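You operate a simulated robot arm through the tools that you are given. There is no shell and no other tool. Be economical: measure what you need, move in short steps, check, and stop when the job is done.

The job below is to be done with a simulated two-armed robot. You get a single attempt, and the scene is never put back.

Task
Fetch the beaker of clay water and stand it on the floor of the aisle rack. Put the bowl with the orange rim on top of the grey air filter. Take the lid off the lidded tub and lay it down on the window bench along the middle aisle. Put the orange-lid jar on the window bench along the middle aisle away in the inside of the blue tray. Take the cap off the yellow-cap bottle and lay it down on the window bench on the side of the windows. The order is free. Set down upright: beaker of clay water.

Only the result counts: the job must be done as asked and must still hold three seconds after the hand-in. Knocking over, shifting, dropping, spilling or breaking anything else fails it. Lids that push on must go on centred and level and be pressed home; caps that screw on are set level and turned clockwise until they are tight.

Robot
Two 7-joint arms with fingered hands on one trunk, on a base that drives. Base frame: it is fixed to the floor where the robot stands at the start and does not move with it; the origin is under the middle of the robot, x ahead of it, y to its left, z up. Units: mm, degrees, N and s.
The left shoulder is at the start at [60, 126, 1230], the right one opposite. With the tool pointing down near the work surface each hand reaches from about 360 to 720 mm from the robot's upright axis, wherever it stands, measured 20 degrees to its own side. Places, roughly: air filter (20x26x5 cm) [400, 2200, 900]; bowl with the orange rim (20x20x8 cm) [500, 500, 1000]; floor of the aisle rack [-1700, -1000, 1000]; inside of the blue tray [1400, 2000, 900]; lidded tub (7x7x8 cm) [600, 1500, 900]; orange-lid jar (5x5x5 cm) [300, 1500, 900]; yellow-cap bottle [1500, 1000, 1000]. Payload 2.5 kg a hand.
Tool frame (each hand has its own): the origin (TCP) lies between the finger pads and is the grasp point; the fingertips stand 30 mm ahead of it; z points along the fingers, y is the line along which they close. Largest opening 104 mm; the body of the gripper starts 35 mm behind the TCP. The gripper is a hand of 5 fingers: y runs from the thumb to the fingers, the wrist lies at [-15, -104, -178] in the tool frame, and closing takes about 1.5 s.
Orientation is that of the tool frame in the base frame, as a unit quaternion [w, x, y, z]. With the fingers straight down and the wrist toward the robot, the tool's x, y and z point along [0, 1, 0], [1, 0, 0] and [0, 0, -1] of the base frame.

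Tools
- The arms move only by the tool play_rows. It takes "left_motion", "right_motion" or both (then of equal length, played together; a hand with none holds still); each is one flat list of numbers, 7 for each row, row after row: the shift along the base's x, y, z in units of 30 mm (1.0 is 30 mm), then the turn, a rotation vector about the base's x, y, z in units of 6 degrees (1.0 is 6 degrees), then the closure in counts, from 0 (fully open) to 255 (shut). In form: [x, y, z, wx, wy, wz, jaw, x, y, z, wx, wy, wz, jaw, ...]. A call has 1 to 20 rows; each row shifts and turns the commanded pose from where the row before left it. A call with a number of a shift or a turn outside -1 to 1 is refused whole. A row lasts 0.2 s, in which the tool goes at most 50 mm and 8.6 degrees; a call with a longer step from one row to the next is refused whole, and so is a gripper value outside its range. A pose out of reach is approached as far as the arm can. The call stops where the force on the tool passes 40 N (or 10 N more than at its start, if that is more) or the arm is blocked; 0.2 s more then pass. Each finger travels about 153 mm/s and halts on what it meets, pressing with about 29 N; the grip force reading is that of the motor and also rises with nothing between the fingers. The clock runs only during rows and for 0.2 s after the last one: add rows that do not move to give the fingers time. The reply holds the time, the measured pose of the TCP, the force on the tool along the base axes, the opening and the grip force, in the units named above and with some noise, with the torque about the TCP (base axes, N m) and any sound that the robot's microphone picked up.
- Cameras (640 x 400 px; columns grow to the right, rows downward): "scene" is now at [122.4, 34.1, 1445.2]; the picture's right is [0.37, -0.93, 0.00], its down [-0.46, -0.18, -0.87] and it looks along [0.81, 0.32, -0.50] (base axes); focal length 258 px, centre (320, 200). "left" rides on the left gripper at [-80, -78, -141] in its tool frame; the picture's right is [-0.78, -0.30, 0.56], its down [0.53, -0.78, 0.33] and it looks along [0.33, 0.56, 0.76] (tool axes); focal length 247 px, centre (320, 200). "right" rides on the right gripper at [80, -78, -141] in its tool frame; the picture's right is [-0.78, 0.30, -0.56], its down [-0.53, -0.78, 0.33] and it looks along [-0.33, 0.56, 0.76] (tool axes); focal length 247 px, centre (320, 200). There is no depth. A picture from a camera that has moved, and an enlarged one, comes with that camera's place and axes in the base frame and with its lens.
- capture(camera): a new picture of that camera. No time passes.
- raise_lower(by): slides the trunk up (or, below 0, down) by that many mm; the arms and the scene camera ride with it, the base frame stays. It gives what a move gives, with no picture.
- drive_base(legs): drives the robot by 1 to 6 legs, each [ahead, left, turn to the left] in mm, mm and degrees, along the robot's own axes; the way and the turn of a leg run together, so that a leg with both is an arc; at most 1500 mm and 180 degrees a leg. The arms and the cameras ride along, it lands a little off, and it stops where it bumps. It gives what a move gives.
- set_grasp(shape, hand): the hand has 5 fingers and takes this shape, open, in about a second: jaw (thumb against the fingers, like two jaws); tri (thumb and two fingers); tip (a fingertip pinch); poke (one finger out to press); point (the index stretched); flat (the hand flat); cup (the hand cupped); fist (a fist). The gripper value then closes the fingers along that shape, each until it touches; the sizes above hold for jaw. It gives what a move gives, with no picture.
- head_to(pan, tilt): turns the head with the scene camera to pan (to the left, within 86 degrees either way) and tilt (down, from -29 to 69), counted from straight ahead of the robot. It gives what a move gives.
- close_up(camera, box): a new picture of the part [left, top, right, bottom] of that camera's present view, enlarged. No time passes.
- finish_job(): hands the job in; it is judged then, once.

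Work in short steps. Places have to be worked out from the pictures, the camera data and where the tool is seen: move nearer, look again, correct. Check each grasp and each placing, and mend what went wrong. You have 165 turns and 138 pictures in all, those below and enlarged ones among them. Open the grippers and draw the arms clear of the work before you hand the job in, unless the task says otherwise; then end with one line.

The tools are called after "Emit:" by a JSON object that holds its "api" and its "payload". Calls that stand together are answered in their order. play_rows: Moves the arms, as the interface text tells. Its arguments: {"type":"object","properties":{"left_motion":{"type":"array","items":{"type":"number"}},"right_motion":{"type":"array","items":{"type":"number"}}},"required":[]} The other tools are called the same way: raise_lower (by) slides the trunk up or down; set_grasp (shape, hand) gives the hand a shape; drive_base (legs) drives the base; head_to (pan, tilt) turns the head that bears the scene camera; capture (camera) takes a picture; close_up (camera, box) takes an enlarged picture of a part of a camera's view; finish_job () hands the job in.

At the start:

```text
time: 0.0
left_tcp_pos: [373.8, 350.4, 1201.3]
left_tool_rot: [0.0, 0.707, 0.707, -0.001]
left_wrist_force: [0.7, 0.4, -0.8]
left_ft_torque: [0.02, 0.01, 0.02]
left_grip_width: 103.8
left_grip_force: 0.1
left_shape: jaw
right_tcp_pos: [533.9, -40.7, 1263.5]
right_tool_rot: [0.0, 0.707, 0.707, 0.0]
right_wrist_force: [-0.5, 0.5, -0.8]
right_ft_torque: [0.0, -0.03, 0.02]
right_grip_width: 103.6
right_grip_force: 0.0
right_shape: jaw
trunk travel left (down, up): [-625.0, 315.0]
robot x, y, heading: [1.3, -2.7, 0.2]
head pan, tilt: [21.4, 29.7]
```

scene: 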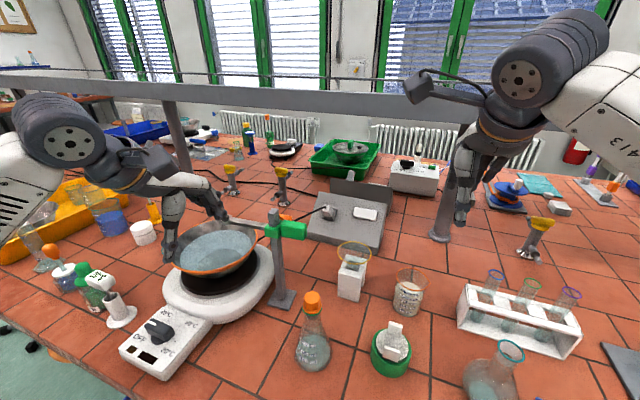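
right: 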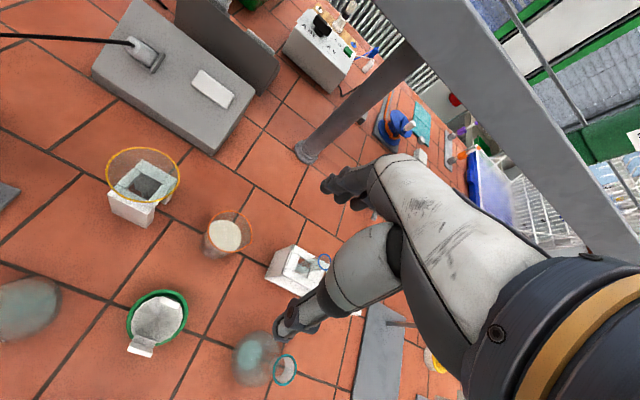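
left: 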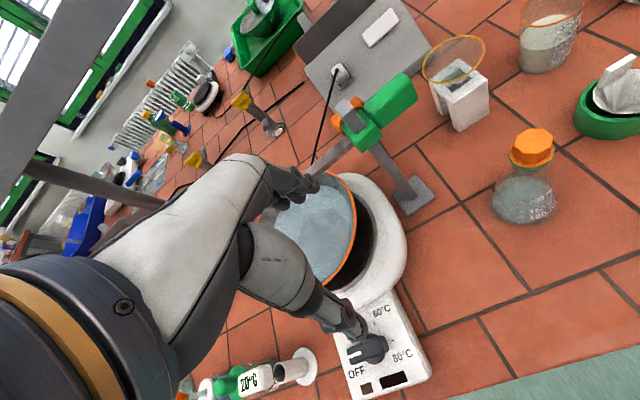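

I'll first look around with the head to identify the items, starting left, toward the tub, jar and filter.

Emit:
{"api": "head_to", "payload": {"pan": 75, "tilt": 25}}

Emit:
{"api": "capture", "payload": {"camera": "scene"}}

Emit:
{"api": "head_to", "payload": {"pan": -75, "tilt": 25}}

Emit:
{"api": "capture", "payload": {"camera": "scene"}}

Emit:
{"api": "head_to", "payload": {"pan": -15, "tilt": 35}}

Emit:
{"api": "capture", "payload": {"camera": "scene"}}

```text
time: 1.2
left_tcp_pos: [372.3, 348.6, 1202.8]
left_tool_rot: [0.0, 0.707, 0.707, 0.0]
left_wrist_force: [0.7, 0.1, -0.5]
left_ft_torque: [0.02, 0.0, -0.02]
left_grip_width: 103.7
left_grip_force: 0.1
left_shape: jaw
right_tcp_pos: [534.3, -40.6, 1262.6]
right_tool_rot: [0.0, 0.707, 0.707, -0.001]
right_wrist_force: [-0.2, 0.7, 0.3]
right_ft_torque: [0.01, -0.02, 0.01]
right_grip_width: 103.5
right_grip_force: 0.2
right_shape: jaw
trunk travel left (down, up): [-625.0, 315.0]
robot x, y, heading: [-2.1, 3.4, -0.1]
head pan, tilt: [75.0, 25.0]
```

```text
134 pictures are left
camera scene: at [62.0, 90.0, 1452.7], right [0.97, -0.26, 0.0], down [-0.11, -0.41, -0.91], along [0.24, 0.88, -0.42], focal length 258 px, centre (320, 200)
```

scene: 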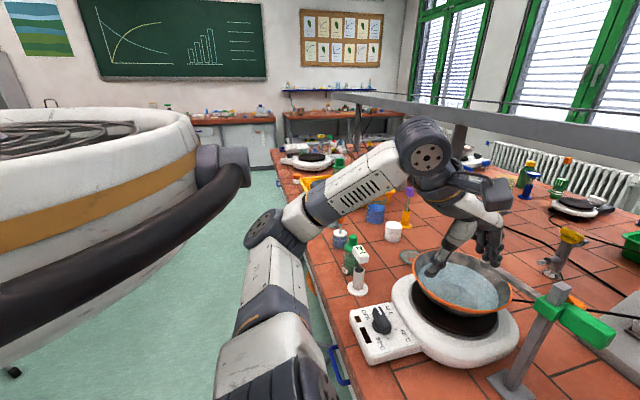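

```text
time: 3.6
left_tcp_pos: [372.7, 349.6, 1201.1]
left_tool_rot: [-0.001, 0.707, 0.707, 0.001]
left_wrist_force: [-0.5, 0.5, 0.7]
left_ft_torque: [-0.03, 0.01, -0.04]
left_grip_width: 103.7
left_grip_force: 0.1
left_shape: jaw
right_tcp_pos: [533.7, -40.3, 1262.6]
right_tool_rot: [0.0, 0.707, 0.707, 0.0]
right_wrist_force: [0.3, 0.0, 0.5]
right_ft_torque: [0.0, 0.02, -0.02]
right_grip_width: 103.5
right_grip_force: 0.1
right_shape: jaw
trunk travel left (down, up): [-625.0, 315.0]
robot x, y, heading: [-2.7, 0.7, 0.1]
head pan, tilt: [-75.0, 25.0]
```

```text
133 pictures are left
camera scene: at [62.0, -88.0, 1452.7], right [-0.97, -0.26, 0.0], down [-0.11, 0.41, -0.91], along [0.23, -0.88, -0.42], focal length 258 px, centre (320, 200)
```

scene: 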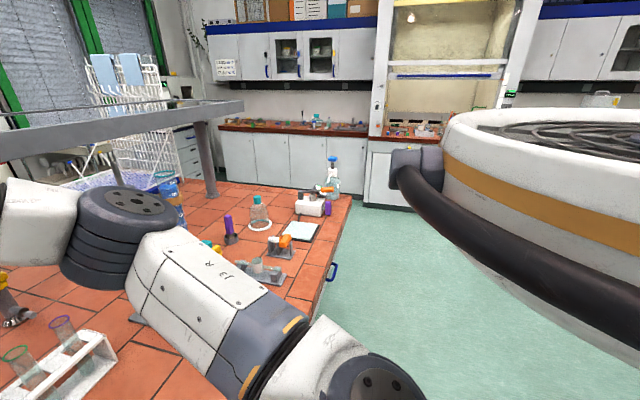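

```text
time: 4.9
left_tcp_pos: [372.5, 349.9, 1201.7]
left_tool_rot: [0.0, 0.707, 0.707, -0.001]
left_wrist_force: [0.7, 0.0, -0.7]
left_ft_torque: [0.04, 0.03, 0.02]
left_grip_width: 103.8
left_grip_force: 0.0
left_shape: jaw
right_tcp_pos: [534.5, -39.9, 1261.3]
right_tool_rot: [0.0, 0.707, 0.707, 0.0]
right_wrist_force: [-0.6, 0.3, 0.8]
right_ft_torque: [0.0, 0.01, 0.02]
right_grip_width: 103.8
right_grip_force: 0.1
right_shape: jaw
trunk travel left (down, up): [-625.0, 315.0]
robot x, y, heading: [1.6, -2.4, 0.0]
head pan, tilt: [-15.0, 35.0]
```

```text
132 pictures are left
camera scene: at [123.1, -21.9, 1437.0], right [-0.26, -0.97, 0.0], down [-0.55, 0.15, -0.82], along [0.79, -0.21, -0.57], focal length 258 px, centre (320, 200)
```

scene: 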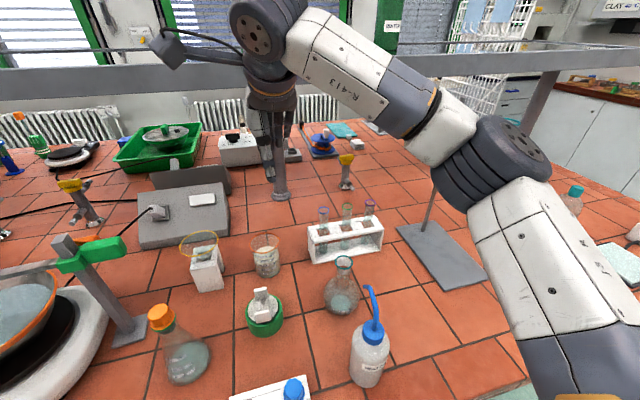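

Next I zoom on the sign and right-hand background, and the left background.

Emit:
{"api": "head_to", "payload": {"pan": -50, "tilt": 5}}

Emit:
{"api": "capture", "payload": {"camera": "scene"}}

Emit:
{"api": "head_to", "payload": {"pan": 60, "tilt": 15}}

Emit:
{"api": "close_up", "payload": {"camera": "scene", "box": [100, 120, 420, 320]}}

```text
time: 5.9
left_tcp_pos: [372.9, 349.5, 1201.3]
left_tool_rot: [0.001, 0.707, 0.707, 0.0]
left_wrist_force: [-0.9, 0.2, 0.6]
left_ft_torque: [0.02, 0.0, -0.01]
left_grip_width: 104.0
left_grip_force: 0.1
left_shape: jaw
right_tcp_pos: [535.4, -41.3, 1262.6]
right_tool_rot: [0.0, 0.707, 0.707, 0.0]
right_wrist_force: [0.0, 0.3, -0.9]
right_ft_torque: [-0.01, 0.01, -0.05]
right_grip_width: 103.6
right_grip_force: 0.0
right_shape: jaw
trunk travel left (down, up): [-625.0, 315.0]
robot x, y, heading: [-0.7, 0.3, 0.2]
head pan, tilt: [-50.0, 5.0]
```

```text
131 pictures are left
camera scene: at [97.2, -69.3, 1485.1], right [-0.77, -0.64, 0.0], down [-0.06, 0.07, -1.0], along [0.64, -0.76, -0.09], focal length 258 px, centre (320, 200)
```

scene: 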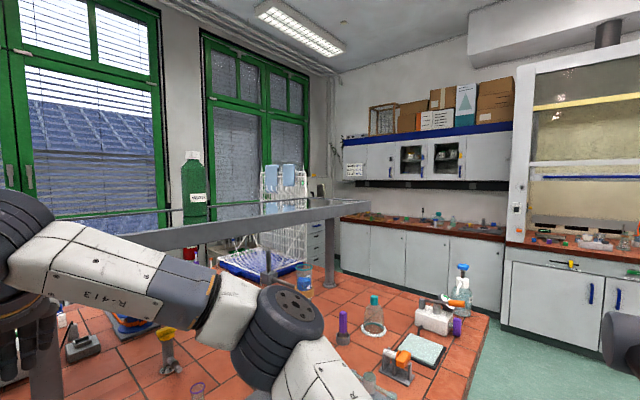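

```text
time: 7.8
left_tcp_pos: [373.8, 349.9, 1201.1]
left_tool_rot: [-0.001, 0.707, 0.707, 0.001]
left_wrist_force: [0.2, 0.0, -1.4]
left_ft_torque: [0.02, -0.01, -0.03]
left_grip_width: 103.4
left_grip_force: 0.1
left_shape: jaw
right_tcp_pos: [534.3, -40.1, 1262.5]
right_tool_rot: [0.0, 0.707, 0.708, 0.0]
right_wrist_force: [-0.1, 0.2, -0.1]
right_ft_torque: [0.02, -0.01, 0.02]
right_grip_width: 103.5
right_grip_force: 0.1
right_shape: jaw
trunk travel left (down, up): [-625.0, 315.0]
robot x, y, heading: [-2.3, 1.7, 0.3]
head pan, tilt: [60.0, 15.0]
```

```text
2.00 times, centred on (260, 220) of scene
camera zoom: at [84.9, 81.9, 1469.0], right [0.87, -0.5, 0.0], down [-0.13, -0.22, -0.97], along [0.48, 0.84, -0.26], focal length 515 px, centre (440, 160)
```

zoom: 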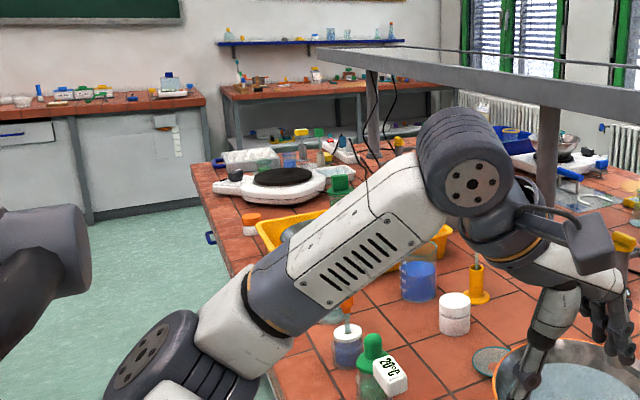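

I'll zoom into the wall sign and the nearby beaker to identify the clay water.

Emit:
{"api": "head_to", "payload": {"pan": -50, "tilt": 5}}

Emit:
{"api": "close_up", "payload": {"camera": "scene", "box": [330, 150, 530, 275]}}

Emit:
{"api": "head_to", "payload": {"pan": 0, "tilt": 40}}

Emit:
{"api": "close_up", "payload": {"camera": "scene", "box": [200, 150, 520, 350]}}

```text
time: 9.6
left_tcp_pos: [372.9, 349.8, 1201.2]
left_tool_rot: [0.0, 0.707, 0.708, 0.0]
left_wrist_force: [-0.5, 0.4, -0.9]
left_ft_torque: [-0.02, 0.02, 0.0]
left_grip_width: 103.9
left_grip_force: 0.1
left_shape: jaw
right_tcp_pos: [534.1, -40.3, 1262.7]
right_tool_rot: [-0.001, 0.707, 0.707, 0.0]
right_wrist_force: [0.1, 0.7, -0.8]
right_ft_torque: [0.02, 0.03, 0.02]
right_grip_width: 103.8
right_grip_force: 0.0
right_shape: jaw
trunk travel left (down, up): [-625.0, 315.0]
robot x, y, heading: [2.3, 2.0, -0.2]
head pan, tilt: [-50.0, 5.0]
```

```text
3.20 times, centred on (430, 212) of scene
camera zoom: at [97.2, -69.3, 1485.2], right [-0.77, -0.64, 0.0], down [-0.06, 0.07, -1.0], along [0.64, -0.76, -0.09], focal length 824 px, centre (-32, 160)
```

zoom: 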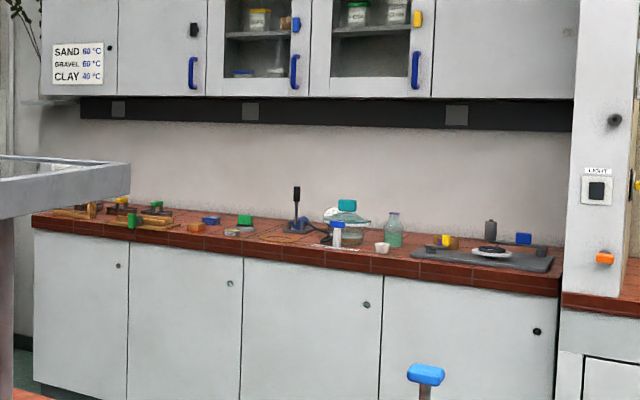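

```text
time: 10.8
left_tcp_pos: [373.4, 348.9, 1202.6]
left_tool_rot: [0.001, 0.707, 0.707, -0.001]
left_wrist_force: [0.6, 0.1, 0.4]
left_ft_torque: [0.03, 0.0, 0.01]
left_grip_width: 103.8
left_grip_force: 0.1
left_shape: jaw
right_tcp_pos: [534.4, -39.4, 1262.6]
right_tool_rot: [-0.001, 0.708, 0.707, 0.0]
right_wrist_force: [-0.7, -1.0, -0.9]
right_ft_torque: [0.0, 0.02, 0.02]
right_grip_width: 103.3
right_grip_force: 0.1
right_shape: jaw
trunk travel left (down, up): [-625.0, 315.0]
robot x, y, heading: [-4.4, 0.3, 0.2]
head pan, tilt: [0.0, 40.0]
```

```text
2.00 times, centred on (360, 250) of scene
camera zoom: at [123.1, 0.9, 1429.5], right [0.0, -1.0, 0.0], down [-0.64, 0.0, -0.77], along [0.77, 0.0, -0.64], focal length 515 px, centre (240, 100)
```

zoom: 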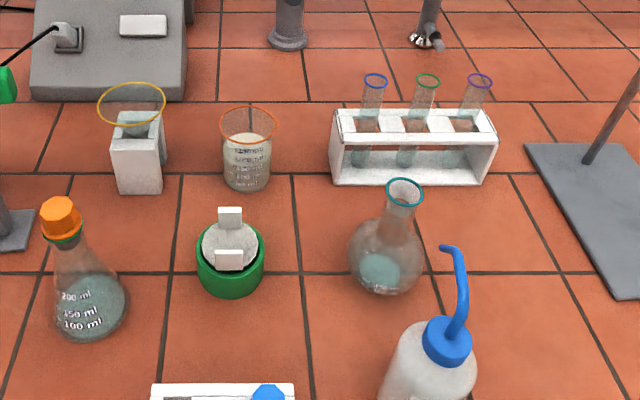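

I zoom tighter on the orange-rimmed beaker.

Emit:
{"api": "close_up", "payload": {"camera": "scene", "box": [300, 195, 348, 250]}}

Emit:
{"api": "close_up", "payload": {"camera": "right", "box": [180, 190, 280, 280]}}

```text
7.27 times, centred on (324, 222) of scene
camera zoom: at [123.1, 0.9, 1429.5], right [0.0, -1.0, 0.0], down [-0.64, 0.0, -0.77], along [0.77, 0.0, -0.64], focal length 1873 px, centre (291, 36)
```

zoom: 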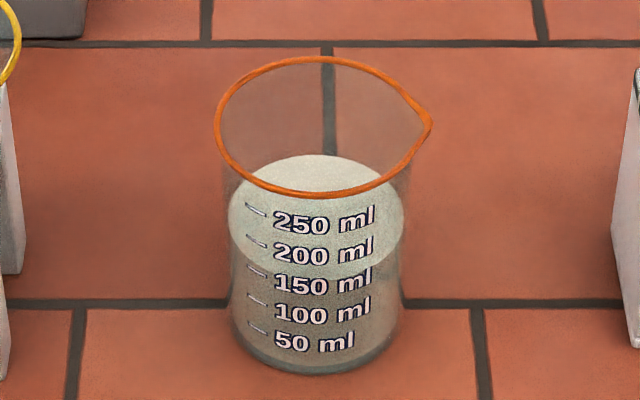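

```text
4.44 times, centred on (230, 235) of right
camera zoom: at [456.0, 40.9, 1403.6], right [0.3, -0.78, 0.56], down [-0.78, -0.53, -0.33], along [0.56, -0.33, -0.76], focal length 1098 px, centre (720, 44)
```

zoom: 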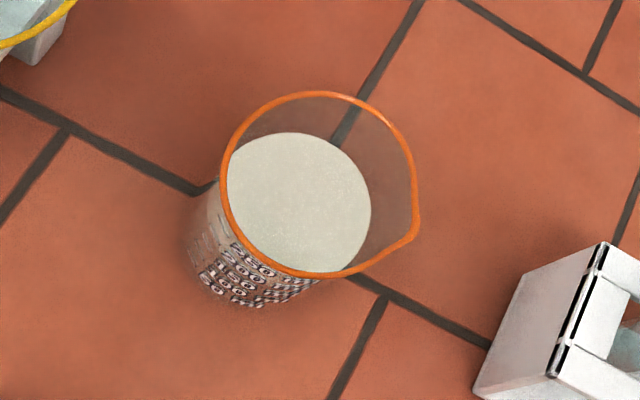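

The orange-rim beaker holds turbid grey-white liquid, a good candidate. Now look at the bowl closely; first raise the left hand to clear the view.

Emit:
{"api": "play_rows", "payload": {"left_motion": [-1, 0, 1, 0, 0, 0, 0, -1, 0, 1, 0, 0, 0, 0, 0, 0, 1, 0, 0, 0, 0, 0, 0, 1, 0, 0, 0, 0]}}

Emit:
{"api": "head_to", "payload": {"pan": 45, "tilt": 38}}

Emit:
{"api": "capture", "payload": {"camera": "scene"}}

Emit:
{"api": "capture", "payload": {"camera": "left"}}

```text
time: 11.8
left_tcp_pos: [315.2, 348.4, 1318.1]
left_tool_rot: [0.008, 0.712, 0.702, -0.008]
left_wrist_force: [-0.2, 0.4, -0.3]
left_ft_torque: [-0.03, -0.02, -0.02]
left_grip_width: 103.7
left_grip_force: 0.1
left_shape: jaw
right_tcp_pos: [534.4, -40.6, 1262.1]
right_tool_rot: [0.0, 0.707, 0.707, 0.0]
right_wrist_force: [-0.9, 1.0, 0.7]
right_ft_torque: [0.0, 0.0, 0.02]
right_grip_width: 103.5
right_grip_force: 0.1
right_shape: jaw
trunk travel left (down, up): [-625.0, 315.0]
robot x, y, heading: [-1.5, 1.6, -0.1]
head pan, tilt: [0.0, 40.0]
```

```text
time: 12.9
left_tcp_pos: [314.2, 346.8, 1317.1]
left_tool_rot: [0.007, 0.711, 0.704, -0.008]
left_wrist_force: [-0.4, 0.2, 0.6]
left_ft_torque: [0.0, 0.0, -0.01]
left_grip_width: 103.7
left_grip_force: 0.0
left_shape: jaw
right_tcp_pos: [534.2, -40.5, 1263.3]
right_tool_rot: [-0.001, 0.707, 0.707, 0.0]
right_wrist_force: [-0.1, -0.1, 0.0]
right_ft_torque: [0.0, 0.01, 0.0]
right_grip_width: 103.8
right_grip_force: 0.0
right_shape: jaw
trunk travel left (down, up): [-625.0, 315.0]
robot x, y, heading: [3.2, 2.5, -0.2]
head pan, tilt: [45.0, 38.0]
```

```text
125 pictures are left
camera scene: at [99.2, 62.0, 1432.4], right [0.71, -0.71, 0.0], down [-0.44, -0.43, -0.79], along [0.56, 0.56, -0.62], focal length 258 px, centre (320, 200)
```

scene: 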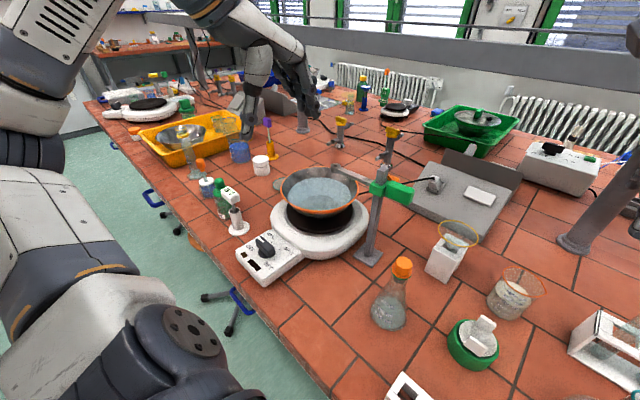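

```text
124 pictures are left
camera left: at [235.6, 271.9, 1459.6], right [-0.31, -0.79, -0.54], down [-0.77, 0.54, -0.34], along [0.56, 0.31, -0.77], focal length 247 px, centre (320, 200)
```

left: 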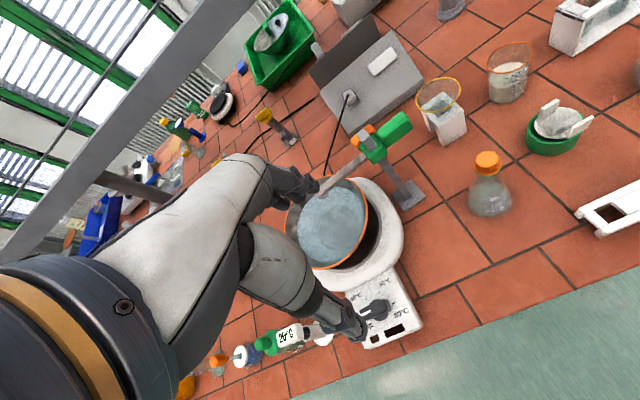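

Zoom on the bowl to judge rim, contents and the clamp.

Emit:
{"api": "close_up", "payload": {"camera": "scene", "box": [230, 140, 430, 290]}}

Emit:
{"api": "close_up", "payload": {"camera": "left", "box": [250, 80, 450, 280]}}

```text
2.67 times, centred on (330, 215) of scene
camera zoom: at [99.2, 62.0, 1432.4], right [0.71, -0.71, 0.0], down [-0.44, -0.43, -0.79], along [0.56, 0.56, -0.62], focal length 687 px, centre (293, 160)
```

zoom: 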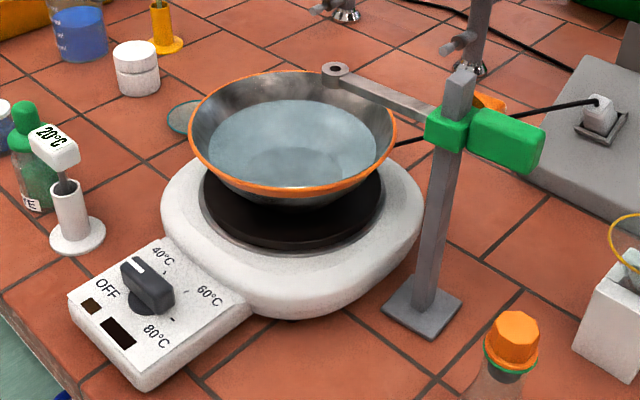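

```text
2.00 times, centred on (350, 180) of left
camera zoom: at [235.6, 271.9, 1459.6], right [-0.31, -0.79, -0.54], down [-0.77, 0.54, -0.34], along [0.56, 0.31, -0.77], focal length 494 px, centre (260, 240)
```

zoom: 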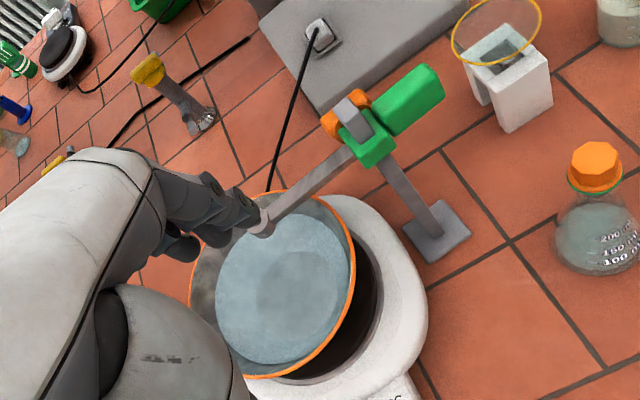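

The bowl (centre about [483,446], rim z≈1040) holds water and has a stand rod above it; that needs two hands. First I survey: drive left along the aisle toward the tub and jar.

Emit:
{"api": "play_rows", "payload": {"right_motion": [-1, 0, 1, 0, 0, 0, 0, -1, 0, 1, 0, 0, 0, 0, -1, 0, 0, 0, 0, 0, 0, -1, 0, 0, 0, 0, 0, 0]}}

Emit:
{"api": "drive_base", "payload": {"legs": [[0, 1200, 0]]}}

Emit:
{"api": "head_to", "payload": {"pan": 30, "tilt": 35}}

Emit:
{"api": "capture", "payload": {"camera": "scene"}}

```text
time: 13.9
left_tcp_pos: [314.0, 348.1, 1317.4]
left_tool_rot: [0.007, 0.711, 0.703, -0.01]
left_wrist_force: [-1.2, 0.0, -0.5]
left_ft_torque: [-0.02, -0.03, 0.01]
left_grip_width: 103.6
left_grip_force: 0.1
left_shape: jaw
right_tcp_pos: [414.2, -39.8, 1323.2]
right_tool_rot: [0.0, 0.708, 0.706, 0.0]
right_wrist_force: [0.9, 0.6, -0.1]
right_ft_torque: [-0.02, 0.02, 0.0]
right_grip_width: 103.9
right_grip_force: 0.1
right_shape: jaw
trunk travel left (down, up): [-625.0, 315.0]
robot x, y, heading: [-1.0, -2.0, -0.0]
head pan, tilt: [45.0, 38.0]
```

```text
time: 20.0
left_tcp_pos: [314.3, 1547.0, 1317.7]
left_tool_rot: [0.008, 0.711, 0.703, -0.009]
left_wrist_force: [0.3, -0.1, 0.1]
left_ft_torque: [0.0, -0.01, 0.01]
left_grip_width: 103.6
left_grip_force: 0.1
left_shape: jaw
right_tcp_pos: [414.5, 1160.3, 1322.0]
right_tool_rot: [0.0, 0.706, 0.708, 0.0]
right_wrist_force: [-0.5, -0.4, 0.4]
right_ft_torque: [-0.03, 0.01, 0.04]
right_grip_width: 103.8
right_grip_force: 0.0
right_shape: jaw
trunk travel left (down, up): [-625.0, 315.0]
robot x, y, heading: [-1.2, 1203.1, -0.2]
head pan, tilt: [45.0, 38.0]
```

```text
time: 20.8
left_tcp_pos: [314.2, 1547.4, 1316.7]
left_tool_rot: [0.008, 0.711, 0.703, -0.01]
left_wrist_force: [1.1, -0.2, -0.3]
left_ft_torque: [0.06, -0.01, -0.01]
left_grip_width: 103.9
left_grip_force: 0.0
left_shape: jaw
right_tcp_pos: [414.5, 1159.4, 1322.7]
right_tool_rot: [0.001, 0.707, 0.707, 0.0]
right_wrist_force: [0.5, 0.9, -0.2]
right_ft_torque: [0.0, 0.0, 0.01]
right_grip_width: 103.7
right_grip_force: 0.0
right_shape: jaw
trunk travel left (down, up): [-625.0, 315.0]
robot x, y, heading: [0.5, 1201.3, -0.4]
head pan, tilt: [30.0, 35.0]
```

```text
121 pictures are left
camera scene: at [114.2, 1244.3, 1436.9], right [0.5, -0.87, 0.0], down [-0.5, -0.29, -0.82], along [0.71, 0.41, -0.57], focal length 258 px, centre (320, 200)
```

scene: 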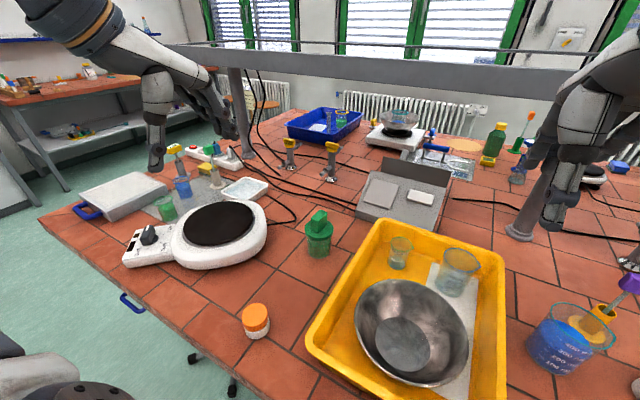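

The jar sits near [300,1506], green tub near [580,1520], filter near [415,2188], blue tray near [1435,1972]. Zoom on tub, filter and window side.

Emit:
{"api": "close_up", "payload": {"camera": "scene", "box": [230, 190, 390, 350]}}

Emit:
{"api": "close_up", "payload": {"camera": "scene", "box": [60, 80, 380, 280]}}

Emit:
{"api": "close_up", "payload": {"camera": "scene", "box": [400, 70, 640, 220]}}

```text
2.50 times, centred on (310, 270) of scene
camera zoom: at [114.2, 1244.3, 1436.9], right [0.5, -0.87, 0.0], down [-0.5, -0.29, -0.82], along [0.71, 0.41, -0.57], focal length 644 px, centre (345, 25)
```

zoom: 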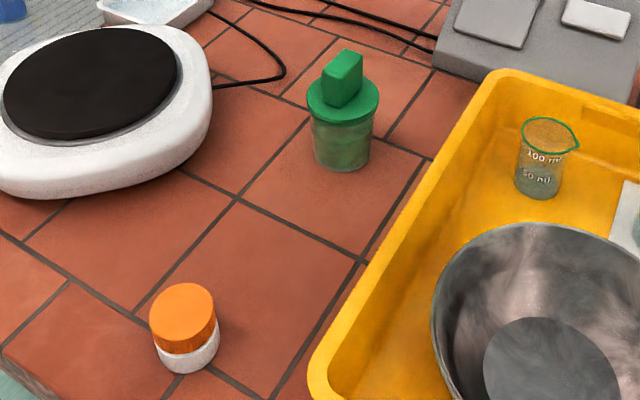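

```text
2.00 times, centred on (220, 180) of scene
camera zoom: at [114.2, 1244.3, 1436.9], right [0.5, -0.87, 0.0], down [-0.5, -0.29, -0.82], along [0.71, 0.41, -0.57], focal length 515 px, centre (520, 240)
```

zoom: 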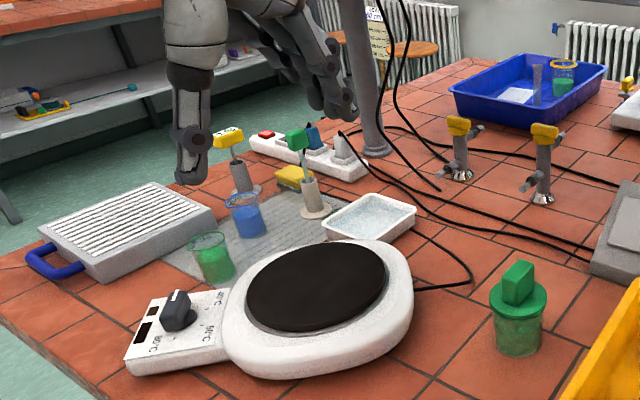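

```text
2.67 times, centred on (520, 145) of scene
camera zoom: at [114.2, 1244.3, 1436.9], right [0.5, -0.87, 0.0], down [-0.5, -0.29, -0.82], along [0.71, 0.41, -0.57], focal length 687 px, centre (-213, 347)
```

zoom: 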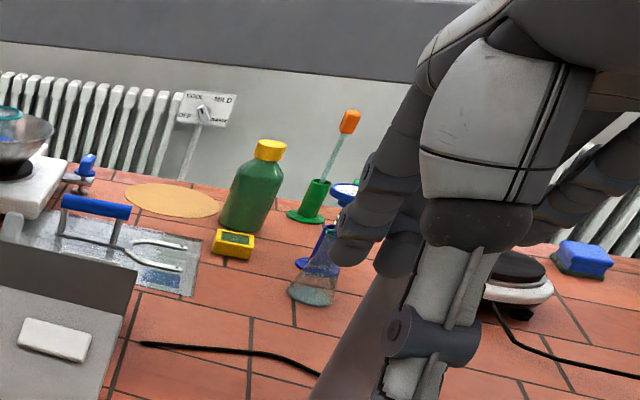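

The tub's lid has a block knob. I move the left hand over it for a closer look with the hand camera.

Emit:
{"api": "play_rows", "payload": {"left_motion": [0.95, -0.15, -0.4, 0, 0, 0, 0, 0.95, -0.15, -0.4, 0, 0, 0, 0, 0.95, -0.15, -0.4, 0, 0, 0, 0, 0.95, -0.15, -0.4, 0, 0, 0, 0, 0.95, -0.15, -0.4, 0, 0, 0, 0, 0.95, -0.15, -0.4, 0, 0, 0, 0, 0.95, -0.15, -0.4, 0, 0, 0, 0, 0.95, -0.15, -0.4, 0, 0, 0, 0, 0.95, 0, -0.4, 0, 0, 0, 0, 0, 0, -0.8, 0, 0, 0, 0, 0, 0, -0.8, 0, 0, 0, 0, 0, 0, 0, 0, 0, 0, 0]}}

Emit:
{"api": "capture", "payload": {"camera": "left"}}

Emit:
{"api": "capture", "payload": {"camera": "scene"}}

```text
time: 23.4
left_tcp_pos: [569.9, 1509.4, 1160.3]
left_tool_rot: [0.007, 0.711, 0.703, -0.009]
left_wrist_force: [-0.6, 0.6, -0.5]
left_ft_torque: [-0.01, -0.02, 0.01]
left_grip_width: 103.8
left_grip_force: 0.2
left_shape: jaw
right_tcp_pos: [413.5, 1160.6, 1322.6]
right_tool_rot: [0.0, 0.707, 0.707, 0.0]
right_wrist_force: [-0.3, 0.7, 0.0]
right_ft_torque: [0.02, 0.01, 0.0]
right_grip_width: 103.7
right_grip_force: 0.0
right_shape: jaw
trunk travel left (down, up): [-625.0, 315.0]
robot x, y, heading: [-0.4, 1199.5, 0.0]
head pan, tilt: [30.0, 35.0]
```

```text
117 pictures are left
camera left: at [490.8, 1434.0, 1303.2], right [-0.31, -0.79, -0.54], down [-0.77, 0.54, -0.34], along [0.56, 0.31, -0.77], focal length 247 px, centre (320, 200)
```

left: 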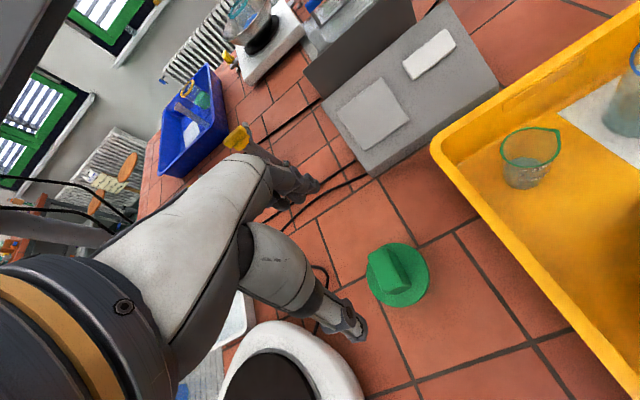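

```text
116 pictures are left
camera scene: at [114.0, 1244.2, 1437.0], right [0.5, -0.87, 0.0], down [-0.5, -0.29, -0.82], along [0.71, 0.41, -0.57], focal length 258 px, centre (320, 200)
```

scene: 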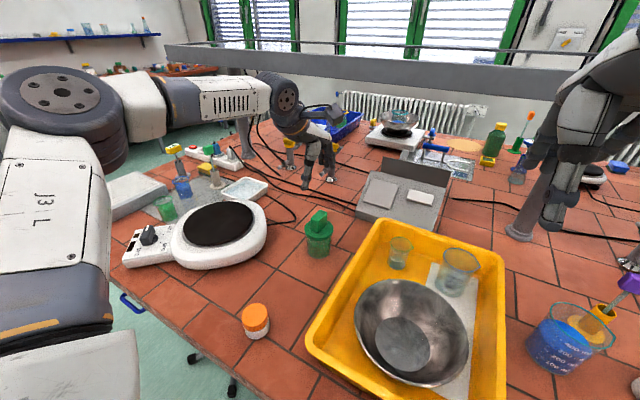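

I zoom into the lid for the knob's orientation.

Emit:
{"api": "close_up", "payload": {"camera": "left", "box": [348, 225, 448, 325]}}

```text
4.00 times, centred on (398, 275) of left
camera zoom: at [490.8, 1434.0, 1303.2], right [-0.31, -0.79, -0.54], down [-0.77, 0.54, -0.34], along [0.56, 0.31, -0.77], focal length 988 px, centre (8, -100)
```

zoom: 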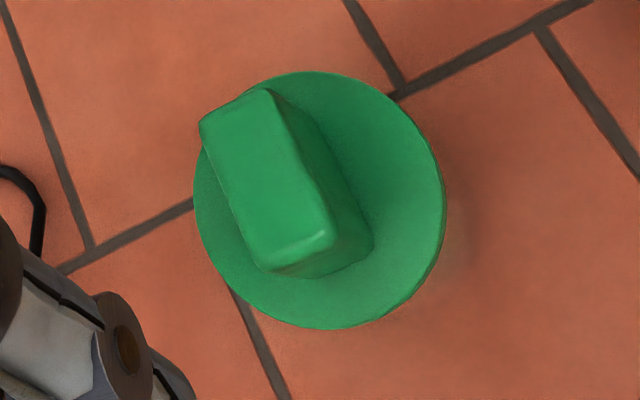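

Knob's long axis runs along base x, centred about [569,1509], lid top z≈975, knob top ≈1005. I turn the left hand −90° about z so the fingers close along y.

Emit:
{"api": "play_rows", "payload": {"left_motion": [0, 0, 0, 0, 0, -1, 0, 0, 0, 0, 0, 0, -1, 0, 0, 0, 0, 0, 0, -1, 0, 0, 0, 0, 0, 0, -1, 0, 0, 0, 0, 0, 0, -1, 0, 0, 0, 0, 0, 0, -1, 0, 0, 0, 0, 0, 0, -1, 0, 0, 0, 0, 0, 0, -1, 0, 0, 0, 0, 0, 0, -1, 0, 0, 0, 0, 0, 0, -1, 0, 0, 0, 0, 0, 0, -1, 0, 0, 0, 0, 0, 0, -1, 0, 0, 0, 0, 0, 0, -1, 0, 0, 0, 0, 0, 0, -1, 0, 0, 0, 0, 0, 0, -1, 0, 0, 0, 0, 0, 0, 0, 0, 0, 0, 0, 0, 0, 0, 0, 0]}}

Emit:
{"api": "capture", "payload": {"camera": "left"}}

Emit:
{"api": "capture", "payload": {"camera": "scene"}}

```text
refused: motion must hold 7 numbers for each row
```

```text
114 pictures are left
camera left: at [490.8, 1434.0, 1303.2], right [-0.31, -0.79, -0.54], down [-0.77, 0.54, -0.34], along [0.56, 0.31, -0.77], focal length 247 px, centre (320, 200)
```

left: 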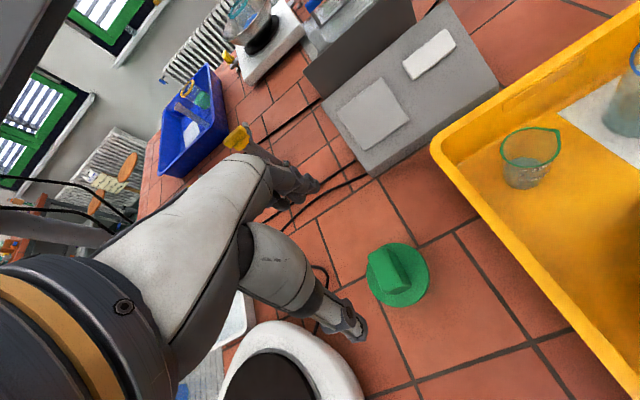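

```text
113 pictures are left
camera scene: at [114.0, 1244.2, 1437.0], right [0.5, -0.87, 0.0], down [-0.5, -0.29, -0.82], along [0.71, 0.41, -0.57], focal length 258 px, centre (320, 200)
```

scene: 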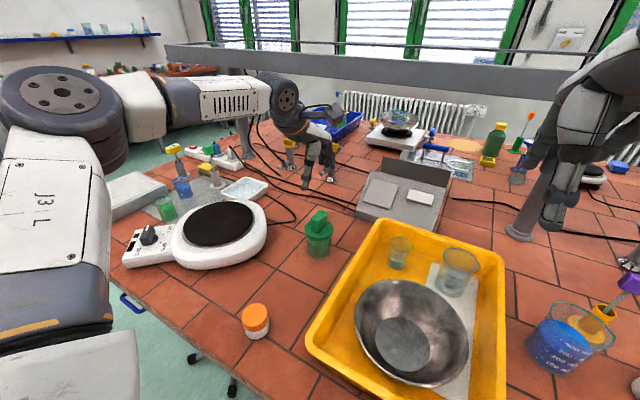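

Re-send with correct row format.

Emit:
{"api": "play_rows", "payload": {"left_motion": [0, 0, 0, 0, 0, -1, 0, 0, 0, 0, 0, 0, -1, 0, 0, 0, 0, 0, 0, -1, 0, 0, 0, 0, 0, 0, -1, 0, 0, 0, 0, 0, 0, -1, 0, 0, 0, 0, 0, 0, -1, 0, 0, 0, 0, 0, 0, -1, 0, 0, 0, 0, 0, 0, -1, 0, 0, 0, 0, 0, 0, -1, 0, 0, 0, 0, 0, 0, -1, 0, 0, 0, 0, 0, 0, -1, 0, 0, 0, 0, 0, 0, -1, 0, 0, 0, 0, 0, 0, -1, 0, 0, 0, 0, 0, 0, -1, 0, 0, 0, 0, 0, 0, -1, 0, 0, 0, 0, 0, 0, 0, 0]}}

```text
time: 26.8
left_tcp_pos: [508.5, 1487.8, 1159.0]
left_tool_rot: [-0.001, 1.0, -0.006, -0.011]
left_wrist_force: [-0.8, -0.6, -0.3]
left_ft_torque: [-0.01, 0.01, -0.03]
left_grip_width: 103.9
left_grip_force: 0.0
left_shape: jaw
left hand out of reach, approached as far as the arm can: row 9, 10, 11, 12, 13, 14, 15
right_tcp_pos: [414.0, 1159.8, 1322.7]
right_tool_rot: [0.0, 0.708, 0.707, -0.001]
right_wrist_force: [0.5, -0.3, -0.4]
right_ft_torque: [0.0, 0.01, 0.01]
right_grip_width: 103.5
right_grip_force: 0.2
right_shape: jaw
trunk travel left (down, up): [-625.0, 315.0]
robot x, y, heading: [-1.5, 1199.7, -0.2]
head pan, tilt: [30.0, 35.0]
```

The yaw works but reach is short; I drive 200 mm left and bring the hand over the knob.

Emit:
{"api": "drive_base", "payload": {"legs": [[0, 200, 0]]}}

Emit:
{"api": "play_rows", "payload": {"left_motion": [0, -1, 0, 0, 0, 0, 0, 0.5, -1, 0, 0, 0, 0, 0, 0.5, -1, 0, 0, 0, 0, 0, 0.5, -1, 0, 0, 0, 0, 0, 0.3, -1, 0, 0, 0, 0, 0, 0, -0.8, 0, 0, 0, 0, 0, 0, 0, 0, 0, 0, 0, 0]}}

Emit:
{"api": "capture", "payload": {"camera": "left"}}

```text
time: 28.4
left_tcp_pos: [509.3, 1686.3, 1158.2]
left_tool_rot: [-0.001, 1.0, -0.005, -0.01]
left_wrist_force: [0.8, -0.5, 0.4]
left_ft_torque: [-0.01, -0.03, -0.01]
left_grip_width: 103.7
left_grip_force: 0.0
left_shape: jaw
right_tcp_pos: [413.8, 1359.9, 1323.8]
right_tool_rot: [0.0, 0.707, 0.707, 0.0]
right_wrist_force: [-0.4, -0.1, 0.5]
right_ft_torque: [-0.03, 0.01, 0.01]
right_grip_width: 104.0
right_grip_force: 0.1
right_shape: jaw
trunk travel left (down, up): [-625.0, 315.0]
robot x, y, heading: [1.4, 1399.0, 0.1]
head pan, tilt: [30.0, 35.0]
```

```text
time: 30.0
left_tcp_pos: [503.5, 1521.9, 1154.8]
left_tool_rot: [0.0, 1.0, -0.006, -0.01]
left_wrist_force: [-0.6, 1.0, -0.9]
left_ft_torque: [-0.01, 0.0, 0.01]
left_grip_width: 104.0
left_grip_force: 0.0
left_shape: jaw
left hand out of reach, approached as far as the arm can: row 2, 3, 4, 5, 6
right_tcp_pos: [413.5, 1358.0, 1322.6]
right_tool_rot: [-0.001, 0.708, 0.706, 0.0]
right_wrist_force: [-0.3, -1.0, 0.5]
right_ft_torque: [0.01, 0.01, -0.01]
right_grip_width: 103.9
right_grip_force: 0.1
right_shape: jaw
trunk travel left (down, up): [-625.0, 315.0]
robot x, y, heading: [-2.6, 1402.4, -0.4]
head pan, tilt: [30.0, 35.0]
```

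```text
112 pictures are left
camera left: at [426.4, 1599.9, 1297.1], right [-0.78, 0.31, -0.54], down [0.54, 0.77, -0.34], along [0.31, -0.56, -0.77], focal length 247 px, centre (320, 200)
```

left: 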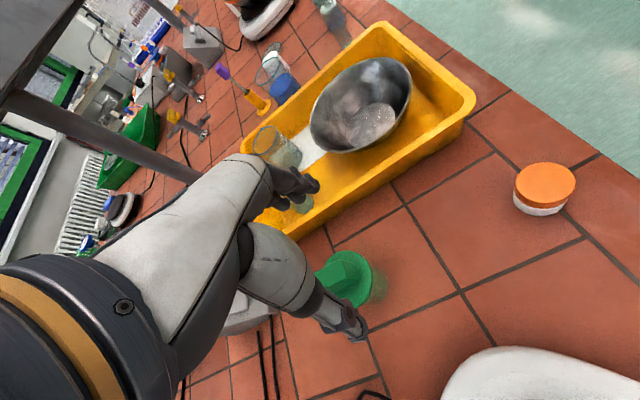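

Yaw −90 limits reach. The 50 mm knob can instead be gripped along its length (x) with the default yaw, so I turn back +90°.

Emit:
{"api": "play_rows", "payload": {"left_motion": [0, 0, 0, 0, 0, 1, 0, 0, 0, 0, 0, 0, 1, 0, 0, 0, 0, 0, 0, 1, 0, 0, 0, 0, 0, 0, 1, 0, 0, 0, 0, 0, 0, 1, 0, 0, 0, 0, 0, 0, 1, 0, 0, 0, 0, 0, 0, 1, 0, 0, 0, 0, 0, 0, 1, 0, 0, 0, 0, 0, 0, 1, 0, 0, 0, 0, 0, 0, 1, 0, 0, 0, 0, 0, 0, 1, 0, 0, 0, 0, 0, 0, 1, 0, 0, 0, 0, 0, 0, 1, 0, 0, 0, 0, 0, 0, 1, 0, 0, 0, 0, 0, 0, 1, 0, 0, 0, 0, 0, 0, 0, 0]}}

Emit:
{"api": "drive_base", "payload": {"legs": [[0, -100, 0]]}}

```text
time: 33.4
left_tcp_pos: [504.0, 1522.9, 1153.3]
left_tool_rot: [0.006, 0.711, 0.703, -0.008]
left_wrist_force: [-0.7, 0.1, -0.1]
left_ft_torque: [0.02, -0.02, 0.01]
left_grip_width: 103.7
left_grip_force: 0.2
left_shape: jaw
right_tcp_pos: [414.1, 1357.9, 1322.6]
right_tool_rot: [0.0, 0.707, 0.707, -0.001]
right_wrist_force: [0.3, -1.0, 0.2]
right_ft_torque: [0.02, 0.02, 0.0]
right_grip_width: 103.6
right_grip_force: 0.0
right_shape: jaw
trunk travel left (down, up): [-625.0, 315.0]
robot x, y, heading: [0.9, 1397.9, -0.2]
head pan, tilt: [30.0, 35.0]
```

```text
time: 34.5
left_tcp_pos: [505.5, 1421.7, 1154.8]
left_tool_rot: [0.007, 0.711, 0.703, -0.007]
left_wrist_force: [0.1, -0.4, 0.2]
left_ft_torque: [-0.02, 0.0, -0.03]
left_grip_width: 103.7
left_grip_force: 0.1
left_shape: jaw
right_tcp_pos: [414.8, 1257.6, 1322.4]
right_tool_rot: [-0.001, 0.708, 0.706, 0.0]
right_wrist_force: [-0.4, 0.0, 0.7]
right_ft_torque: [-0.01, 0.0, 0.01]
right_grip_width: 103.6
right_grip_force: 0.1
right_shape: jaw
trunk travel left (down, up): [-625.0, 315.0]
robot x, y, heading: [3.5, 1297.9, -0.0]
head pan, tilt: [30.0, 35.0]
```

Now move to just above the knob at [569,1509,1060] and check with both cameras.

Emit:
{"api": "play_rows", "payload": {"left_motion": [0.5, 0.75, 0, 0, 0, 0, 0, 0.5, 0.75, 0, 0, 0, 0, 0, 0.55, 0.75, -0.6, 0, 0, 0, 0, 0.55, 0.65, -0.8, 0, 0, 0, 0, 0, 0, -0.8, 0, 0, 0, 0, 0, 0, -0.9, 0, 0, 0, 0, 0, 0, 0, 0, 0, 0, 0]}}

Emit:
{"api": "capture", "payload": {"camera": "left"}}

Emit:
{"api": "close_up", "payload": {"camera": "scene", "box": [240, 140, 400, 300]}}

```text
time: 36.1
left_tcp_pos: [567.3, 1509.4, 1061.5]
left_tool_rot: [0.007, 0.712, 0.702, -0.008]
left_wrist_force: [0.0, 0.4, 1.1]
left_ft_torque: [0.0, -0.01, 0.0]
left_grip_width: 104.0
left_grip_force: 0.1
left_shape: jaw
right_tcp_pos: [413.2, 1258.5, 1322.4]
right_tool_rot: [0.0, 0.708, 0.706, 0.0]
right_wrist_force: [0.3, -0.8, -0.2]
right_ft_torque: [0.01, 0.0, 0.03]
right_grip_width: 103.8
right_grip_force: 0.0
right_shape: jaw
trunk travel left (down, up): [-625.0, 315.0]
robot x, y, heading: [0.1, 1296.2, 0.2]
head pan, tilt: [30.0, 35.0]
```

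```text
111 pictures are left
camera left: at [487.5, 1433.5, 1204.0], right [-0.31, -0.78, -0.54], down [-0.77, 0.54, -0.34], along [0.56, 0.31, -0.77], focal length 247 px, centre (320, 200)
```

left: 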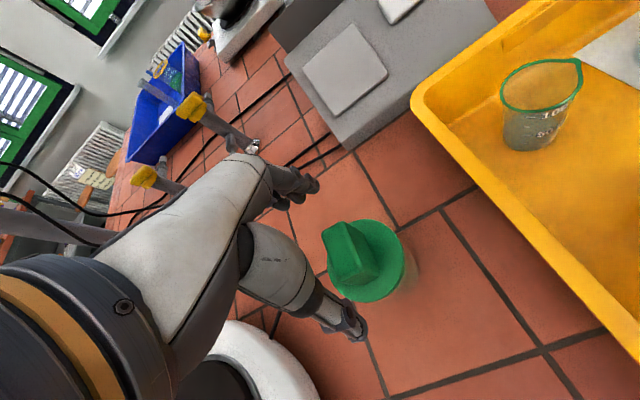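

```text
2.50 times, centred on (320, 220) of scene
camera zoom: at [114.0, 1343.4, 1437.0], right [0.5, -0.87, 0.0], down [-0.5, -0.29, -0.82], along [0.71, 0.41, -0.57], focal length 644 px, centre (320, 150)
```

zoom: 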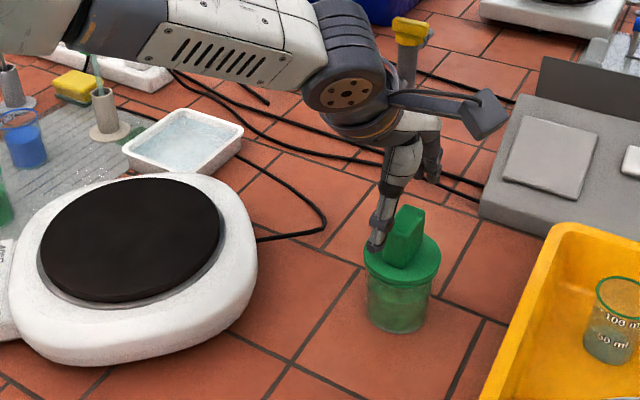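

Knob lies under the TCP. Lower to z≈1012 and close.

Emit:
{"api": "play_rows", "payload": {"left_motion": [0, 0, -0.6, 0, 0, 0, 0, 0, 0, -0.6, 0, 0, 0, 0, 0, 0, -0.45, 0, 0, 0, 0, 0, 0, 0, 0, 0, 0, 255, 0, 0, 0, 0, 0, 0, 255, 0, 0, 0, 0, 0, 0, 255, 0, 0, 0, 0, 0, 0, 255, 0, 0, 0, 0, 0, 0, 255, 0, 0, 0, 0, 0, 0, 255, 0, 0, 0, 0, 0, 0, 255]}}

Emit:
{"api": "capture", "payload": {"camera": "left"}}

Emit:
{"api": "close_up", "payload": {"camera": "scene", "box": [280, 170, 400, 290]}}

```text
time: 38.3
left_tcp_pos: [566.9, 1509.8, 1013.6]
left_tool_rot: [0.007, 0.711, 0.703, -0.008]
left_wrist_force: [2.1, 2.3, 11.3]
left_ft_torque: [0.01, -0.31, 0.11]
left_grip_width: 57.8
left_grip_force: 29.0
left_shape: jaw
right_tcp_pos: [413.1, 1259.2, 1322.4]
right_tool_rot: [0.0, 0.707, 0.707, 0.0]
right_wrist_force: [0.7, -0.7, 0.2]
right_ft_torque: [-0.02, 0.02, 0.0]
right_grip_width: 103.6
right_grip_force: 0.1
right_shape: jaw
trunk travel left (down, up): [-625.0, 315.0]
robot x, y, heading: [0.7, 1301.2, -0.1]
head pan, tilt: [30.0, 35.0]
```

```text
109 pictures are left
camera left: at [487.2, 1432.7, 1155.4], right [-0.3, -0.78, -0.54], down [-0.77, 0.54, -0.34], along [0.56, 0.31, -0.77], focal length 247 px, centre (320, 200)
```

left: 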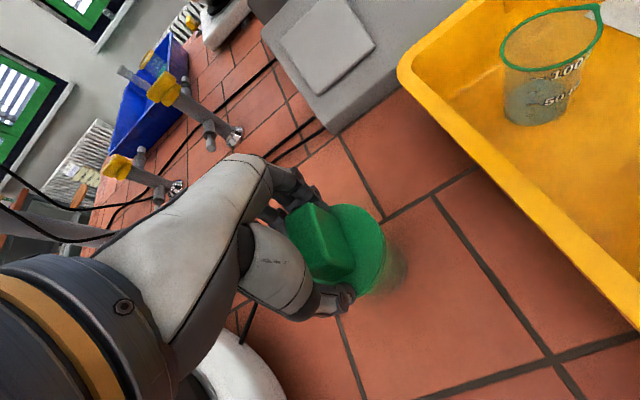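

```text
3.33 times, centred on (340, 230) of scene
camera zoom: at [113.3, 1343.2, 1437.1], right [0.5, -0.87, 0.0], down [-0.5, -0.29, -0.82], along [0.71, 0.41, -0.57], focal length 859 px, centre (253, 100)
```

zoom: 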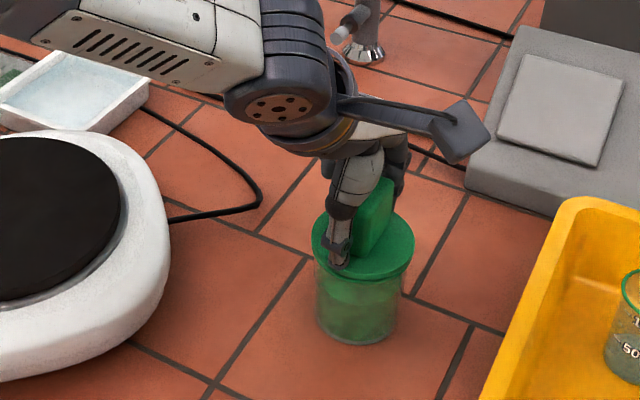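

Grip holds the knob. I lift gently by ~12 mm and read the force.

Emit:
{"api": "play_rows", "payload": {"left_motion": [0, 0, 0.2, 0, 0, 0, 255, 0, 0, 0.2, 0, 0, 0, 255, 0, 0, 0, 0, 0, 0, 255]}}

Emit:
{"api": "close_up", "payload": {"camera": "scene", "box": [280, 170, 400, 290]}}

```text
time: 39.1
left_tcp_pos: [567.0, 1509.1, 1023.5]
left_tool_rot: [0.006, 0.711, 0.703, -0.009]
left_wrist_force: [0.3, -0.3, -2.2]
left_ft_torque: [0.01, -0.03, -0.01]
left_grip_width: 57.1
left_grip_force: 29.1
left_shape: jaw
right_tcp_pos: [414.0, 1257.7, 1321.9]
right_tool_rot: [0.0, 0.708, 0.706, 0.0]
right_wrist_force: [-0.7, -0.5, -1.2]
right_ft_torque: [-0.03, -0.03, -0.03]
right_grip_width: 103.7
right_grip_force: 0.1
right_shape: jaw
trunk travel left (down, up): [-625.0, 315.0]
robot x, y, heading: [0.6, 1303.5, -0.1]
head pan, tilt: [30.0, 35.0]
```

```text
3.33 times, centred on (340, 230) of scene
camera zoom: at [114.6, 1343.6, 1436.9], right [0.5, -0.87, 0.0], down [-0.5, -0.29, -0.82], along [0.71, 0.41, -0.57], focal length 859 px, centre (253, 100)
```

zoom: 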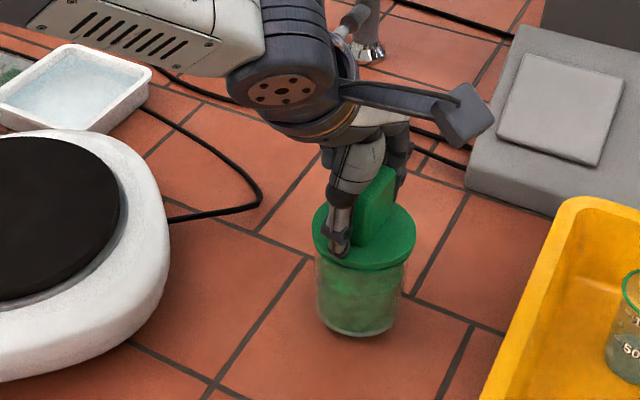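

The whole tub came up (only 2 N), so the lid is tight and needs the second hand, and the jar is in the way of that approach. I set it back, release, and take the jar first.

Emit:
{"api": "play_rows", "payload": {"left_motion": [0, 0, -0.2, 0, 0, 0, 255, 0, 0, -0.15, 0, 0, 0, 255, 0, 0, 0, 0, 0, 0, 0, 0, 0, 0, 0, 0, 0, 0, 0, 0, 0, 0, 0, 0, 0, 0, 0, 0.5, 0, 0, 0, 0, 0, 0, 1, 0, 0, 0, 0, 0, 0, 1, 0, 0, 0, 0, 0, 0, 1, 0, 0, 0, 0]}}

Emit:
{"api": "drive_base", "payload": {"legs": [[0, -60, 0]]}}

Emit:
{"api": "capture", "payload": {"camera": "scene"}}

```text
time: 41.1
left_tcp_pos: [567.0, 1509.4, 1119.3]
left_tool_rot: [0.005, 0.711, 0.703, -0.009]
left_wrist_force: [-0.5, 0.1, 0.2]
left_ft_torque: [0.0, -0.05, -0.01]
left_grip_width: 103.5
left_grip_force: 0.0
left_shape: jaw
right_tcp_pos: [414.1, 1259.2, 1323.0]
right_tool_rot: [0.0, 0.708, 0.707, 0.0]
right_wrist_force: [0.3, 0.4, 0.6]
right_ft_torque: [-0.01, 0.0, 0.0]
right_grip_width: 103.8
right_grip_force: 0.1
right_shape: jaw
trunk travel left (down, up): [-625.0, 315.0]
robot x, y, heading: [-1.4, 1297.2, -0.5]
head pan, tilt: [30.0, 35.0]
```

```text
time: 42.1
left_tcp_pos: [568.0, 1448.3, 1119.1]
left_tool_rot: [0.007, 0.711, 0.703, -0.008]
left_wrist_force: [0.0, -0.3, 0.9]
left_ft_torque: [0.03, 0.0, -0.01]
left_grip_width: 103.7
left_grip_force: 0.0
left_shape: jaw
right_tcp_pos: [414.0, 1198.0, 1322.1]
right_tool_rot: [-0.001, 0.708, 0.706, 0.0]
right_wrist_force: [0.7, 0.1, -0.5]
right_ft_torque: [0.02, -0.01, 0.01]
right_grip_width: 103.6
right_grip_force: 0.1
right_shape: jaw
trunk travel left (down, up): [-625.0, 315.0]
robot x, y, heading: [-1.1, 1241.4, -0.1]
head pan, tilt: [30.0, 35.0]
```

```text
106 pictures are left
camera scene: at [114.2, 1283.1, 1437.0], right [0.5, -0.87, 0.0], down [-0.5, -0.28, -0.82], along [0.71, 0.41, -0.57], focal length 258 px, centre (320, 200)
```

scene: 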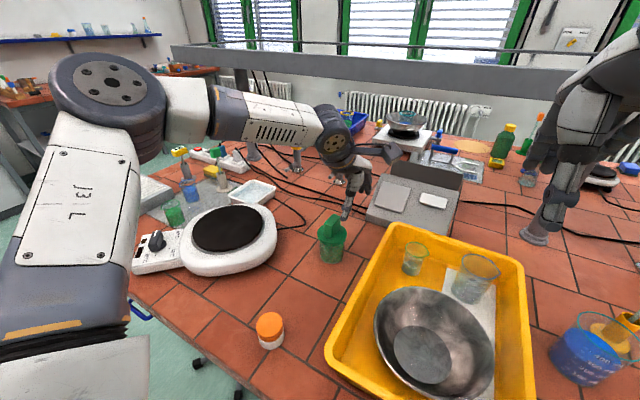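

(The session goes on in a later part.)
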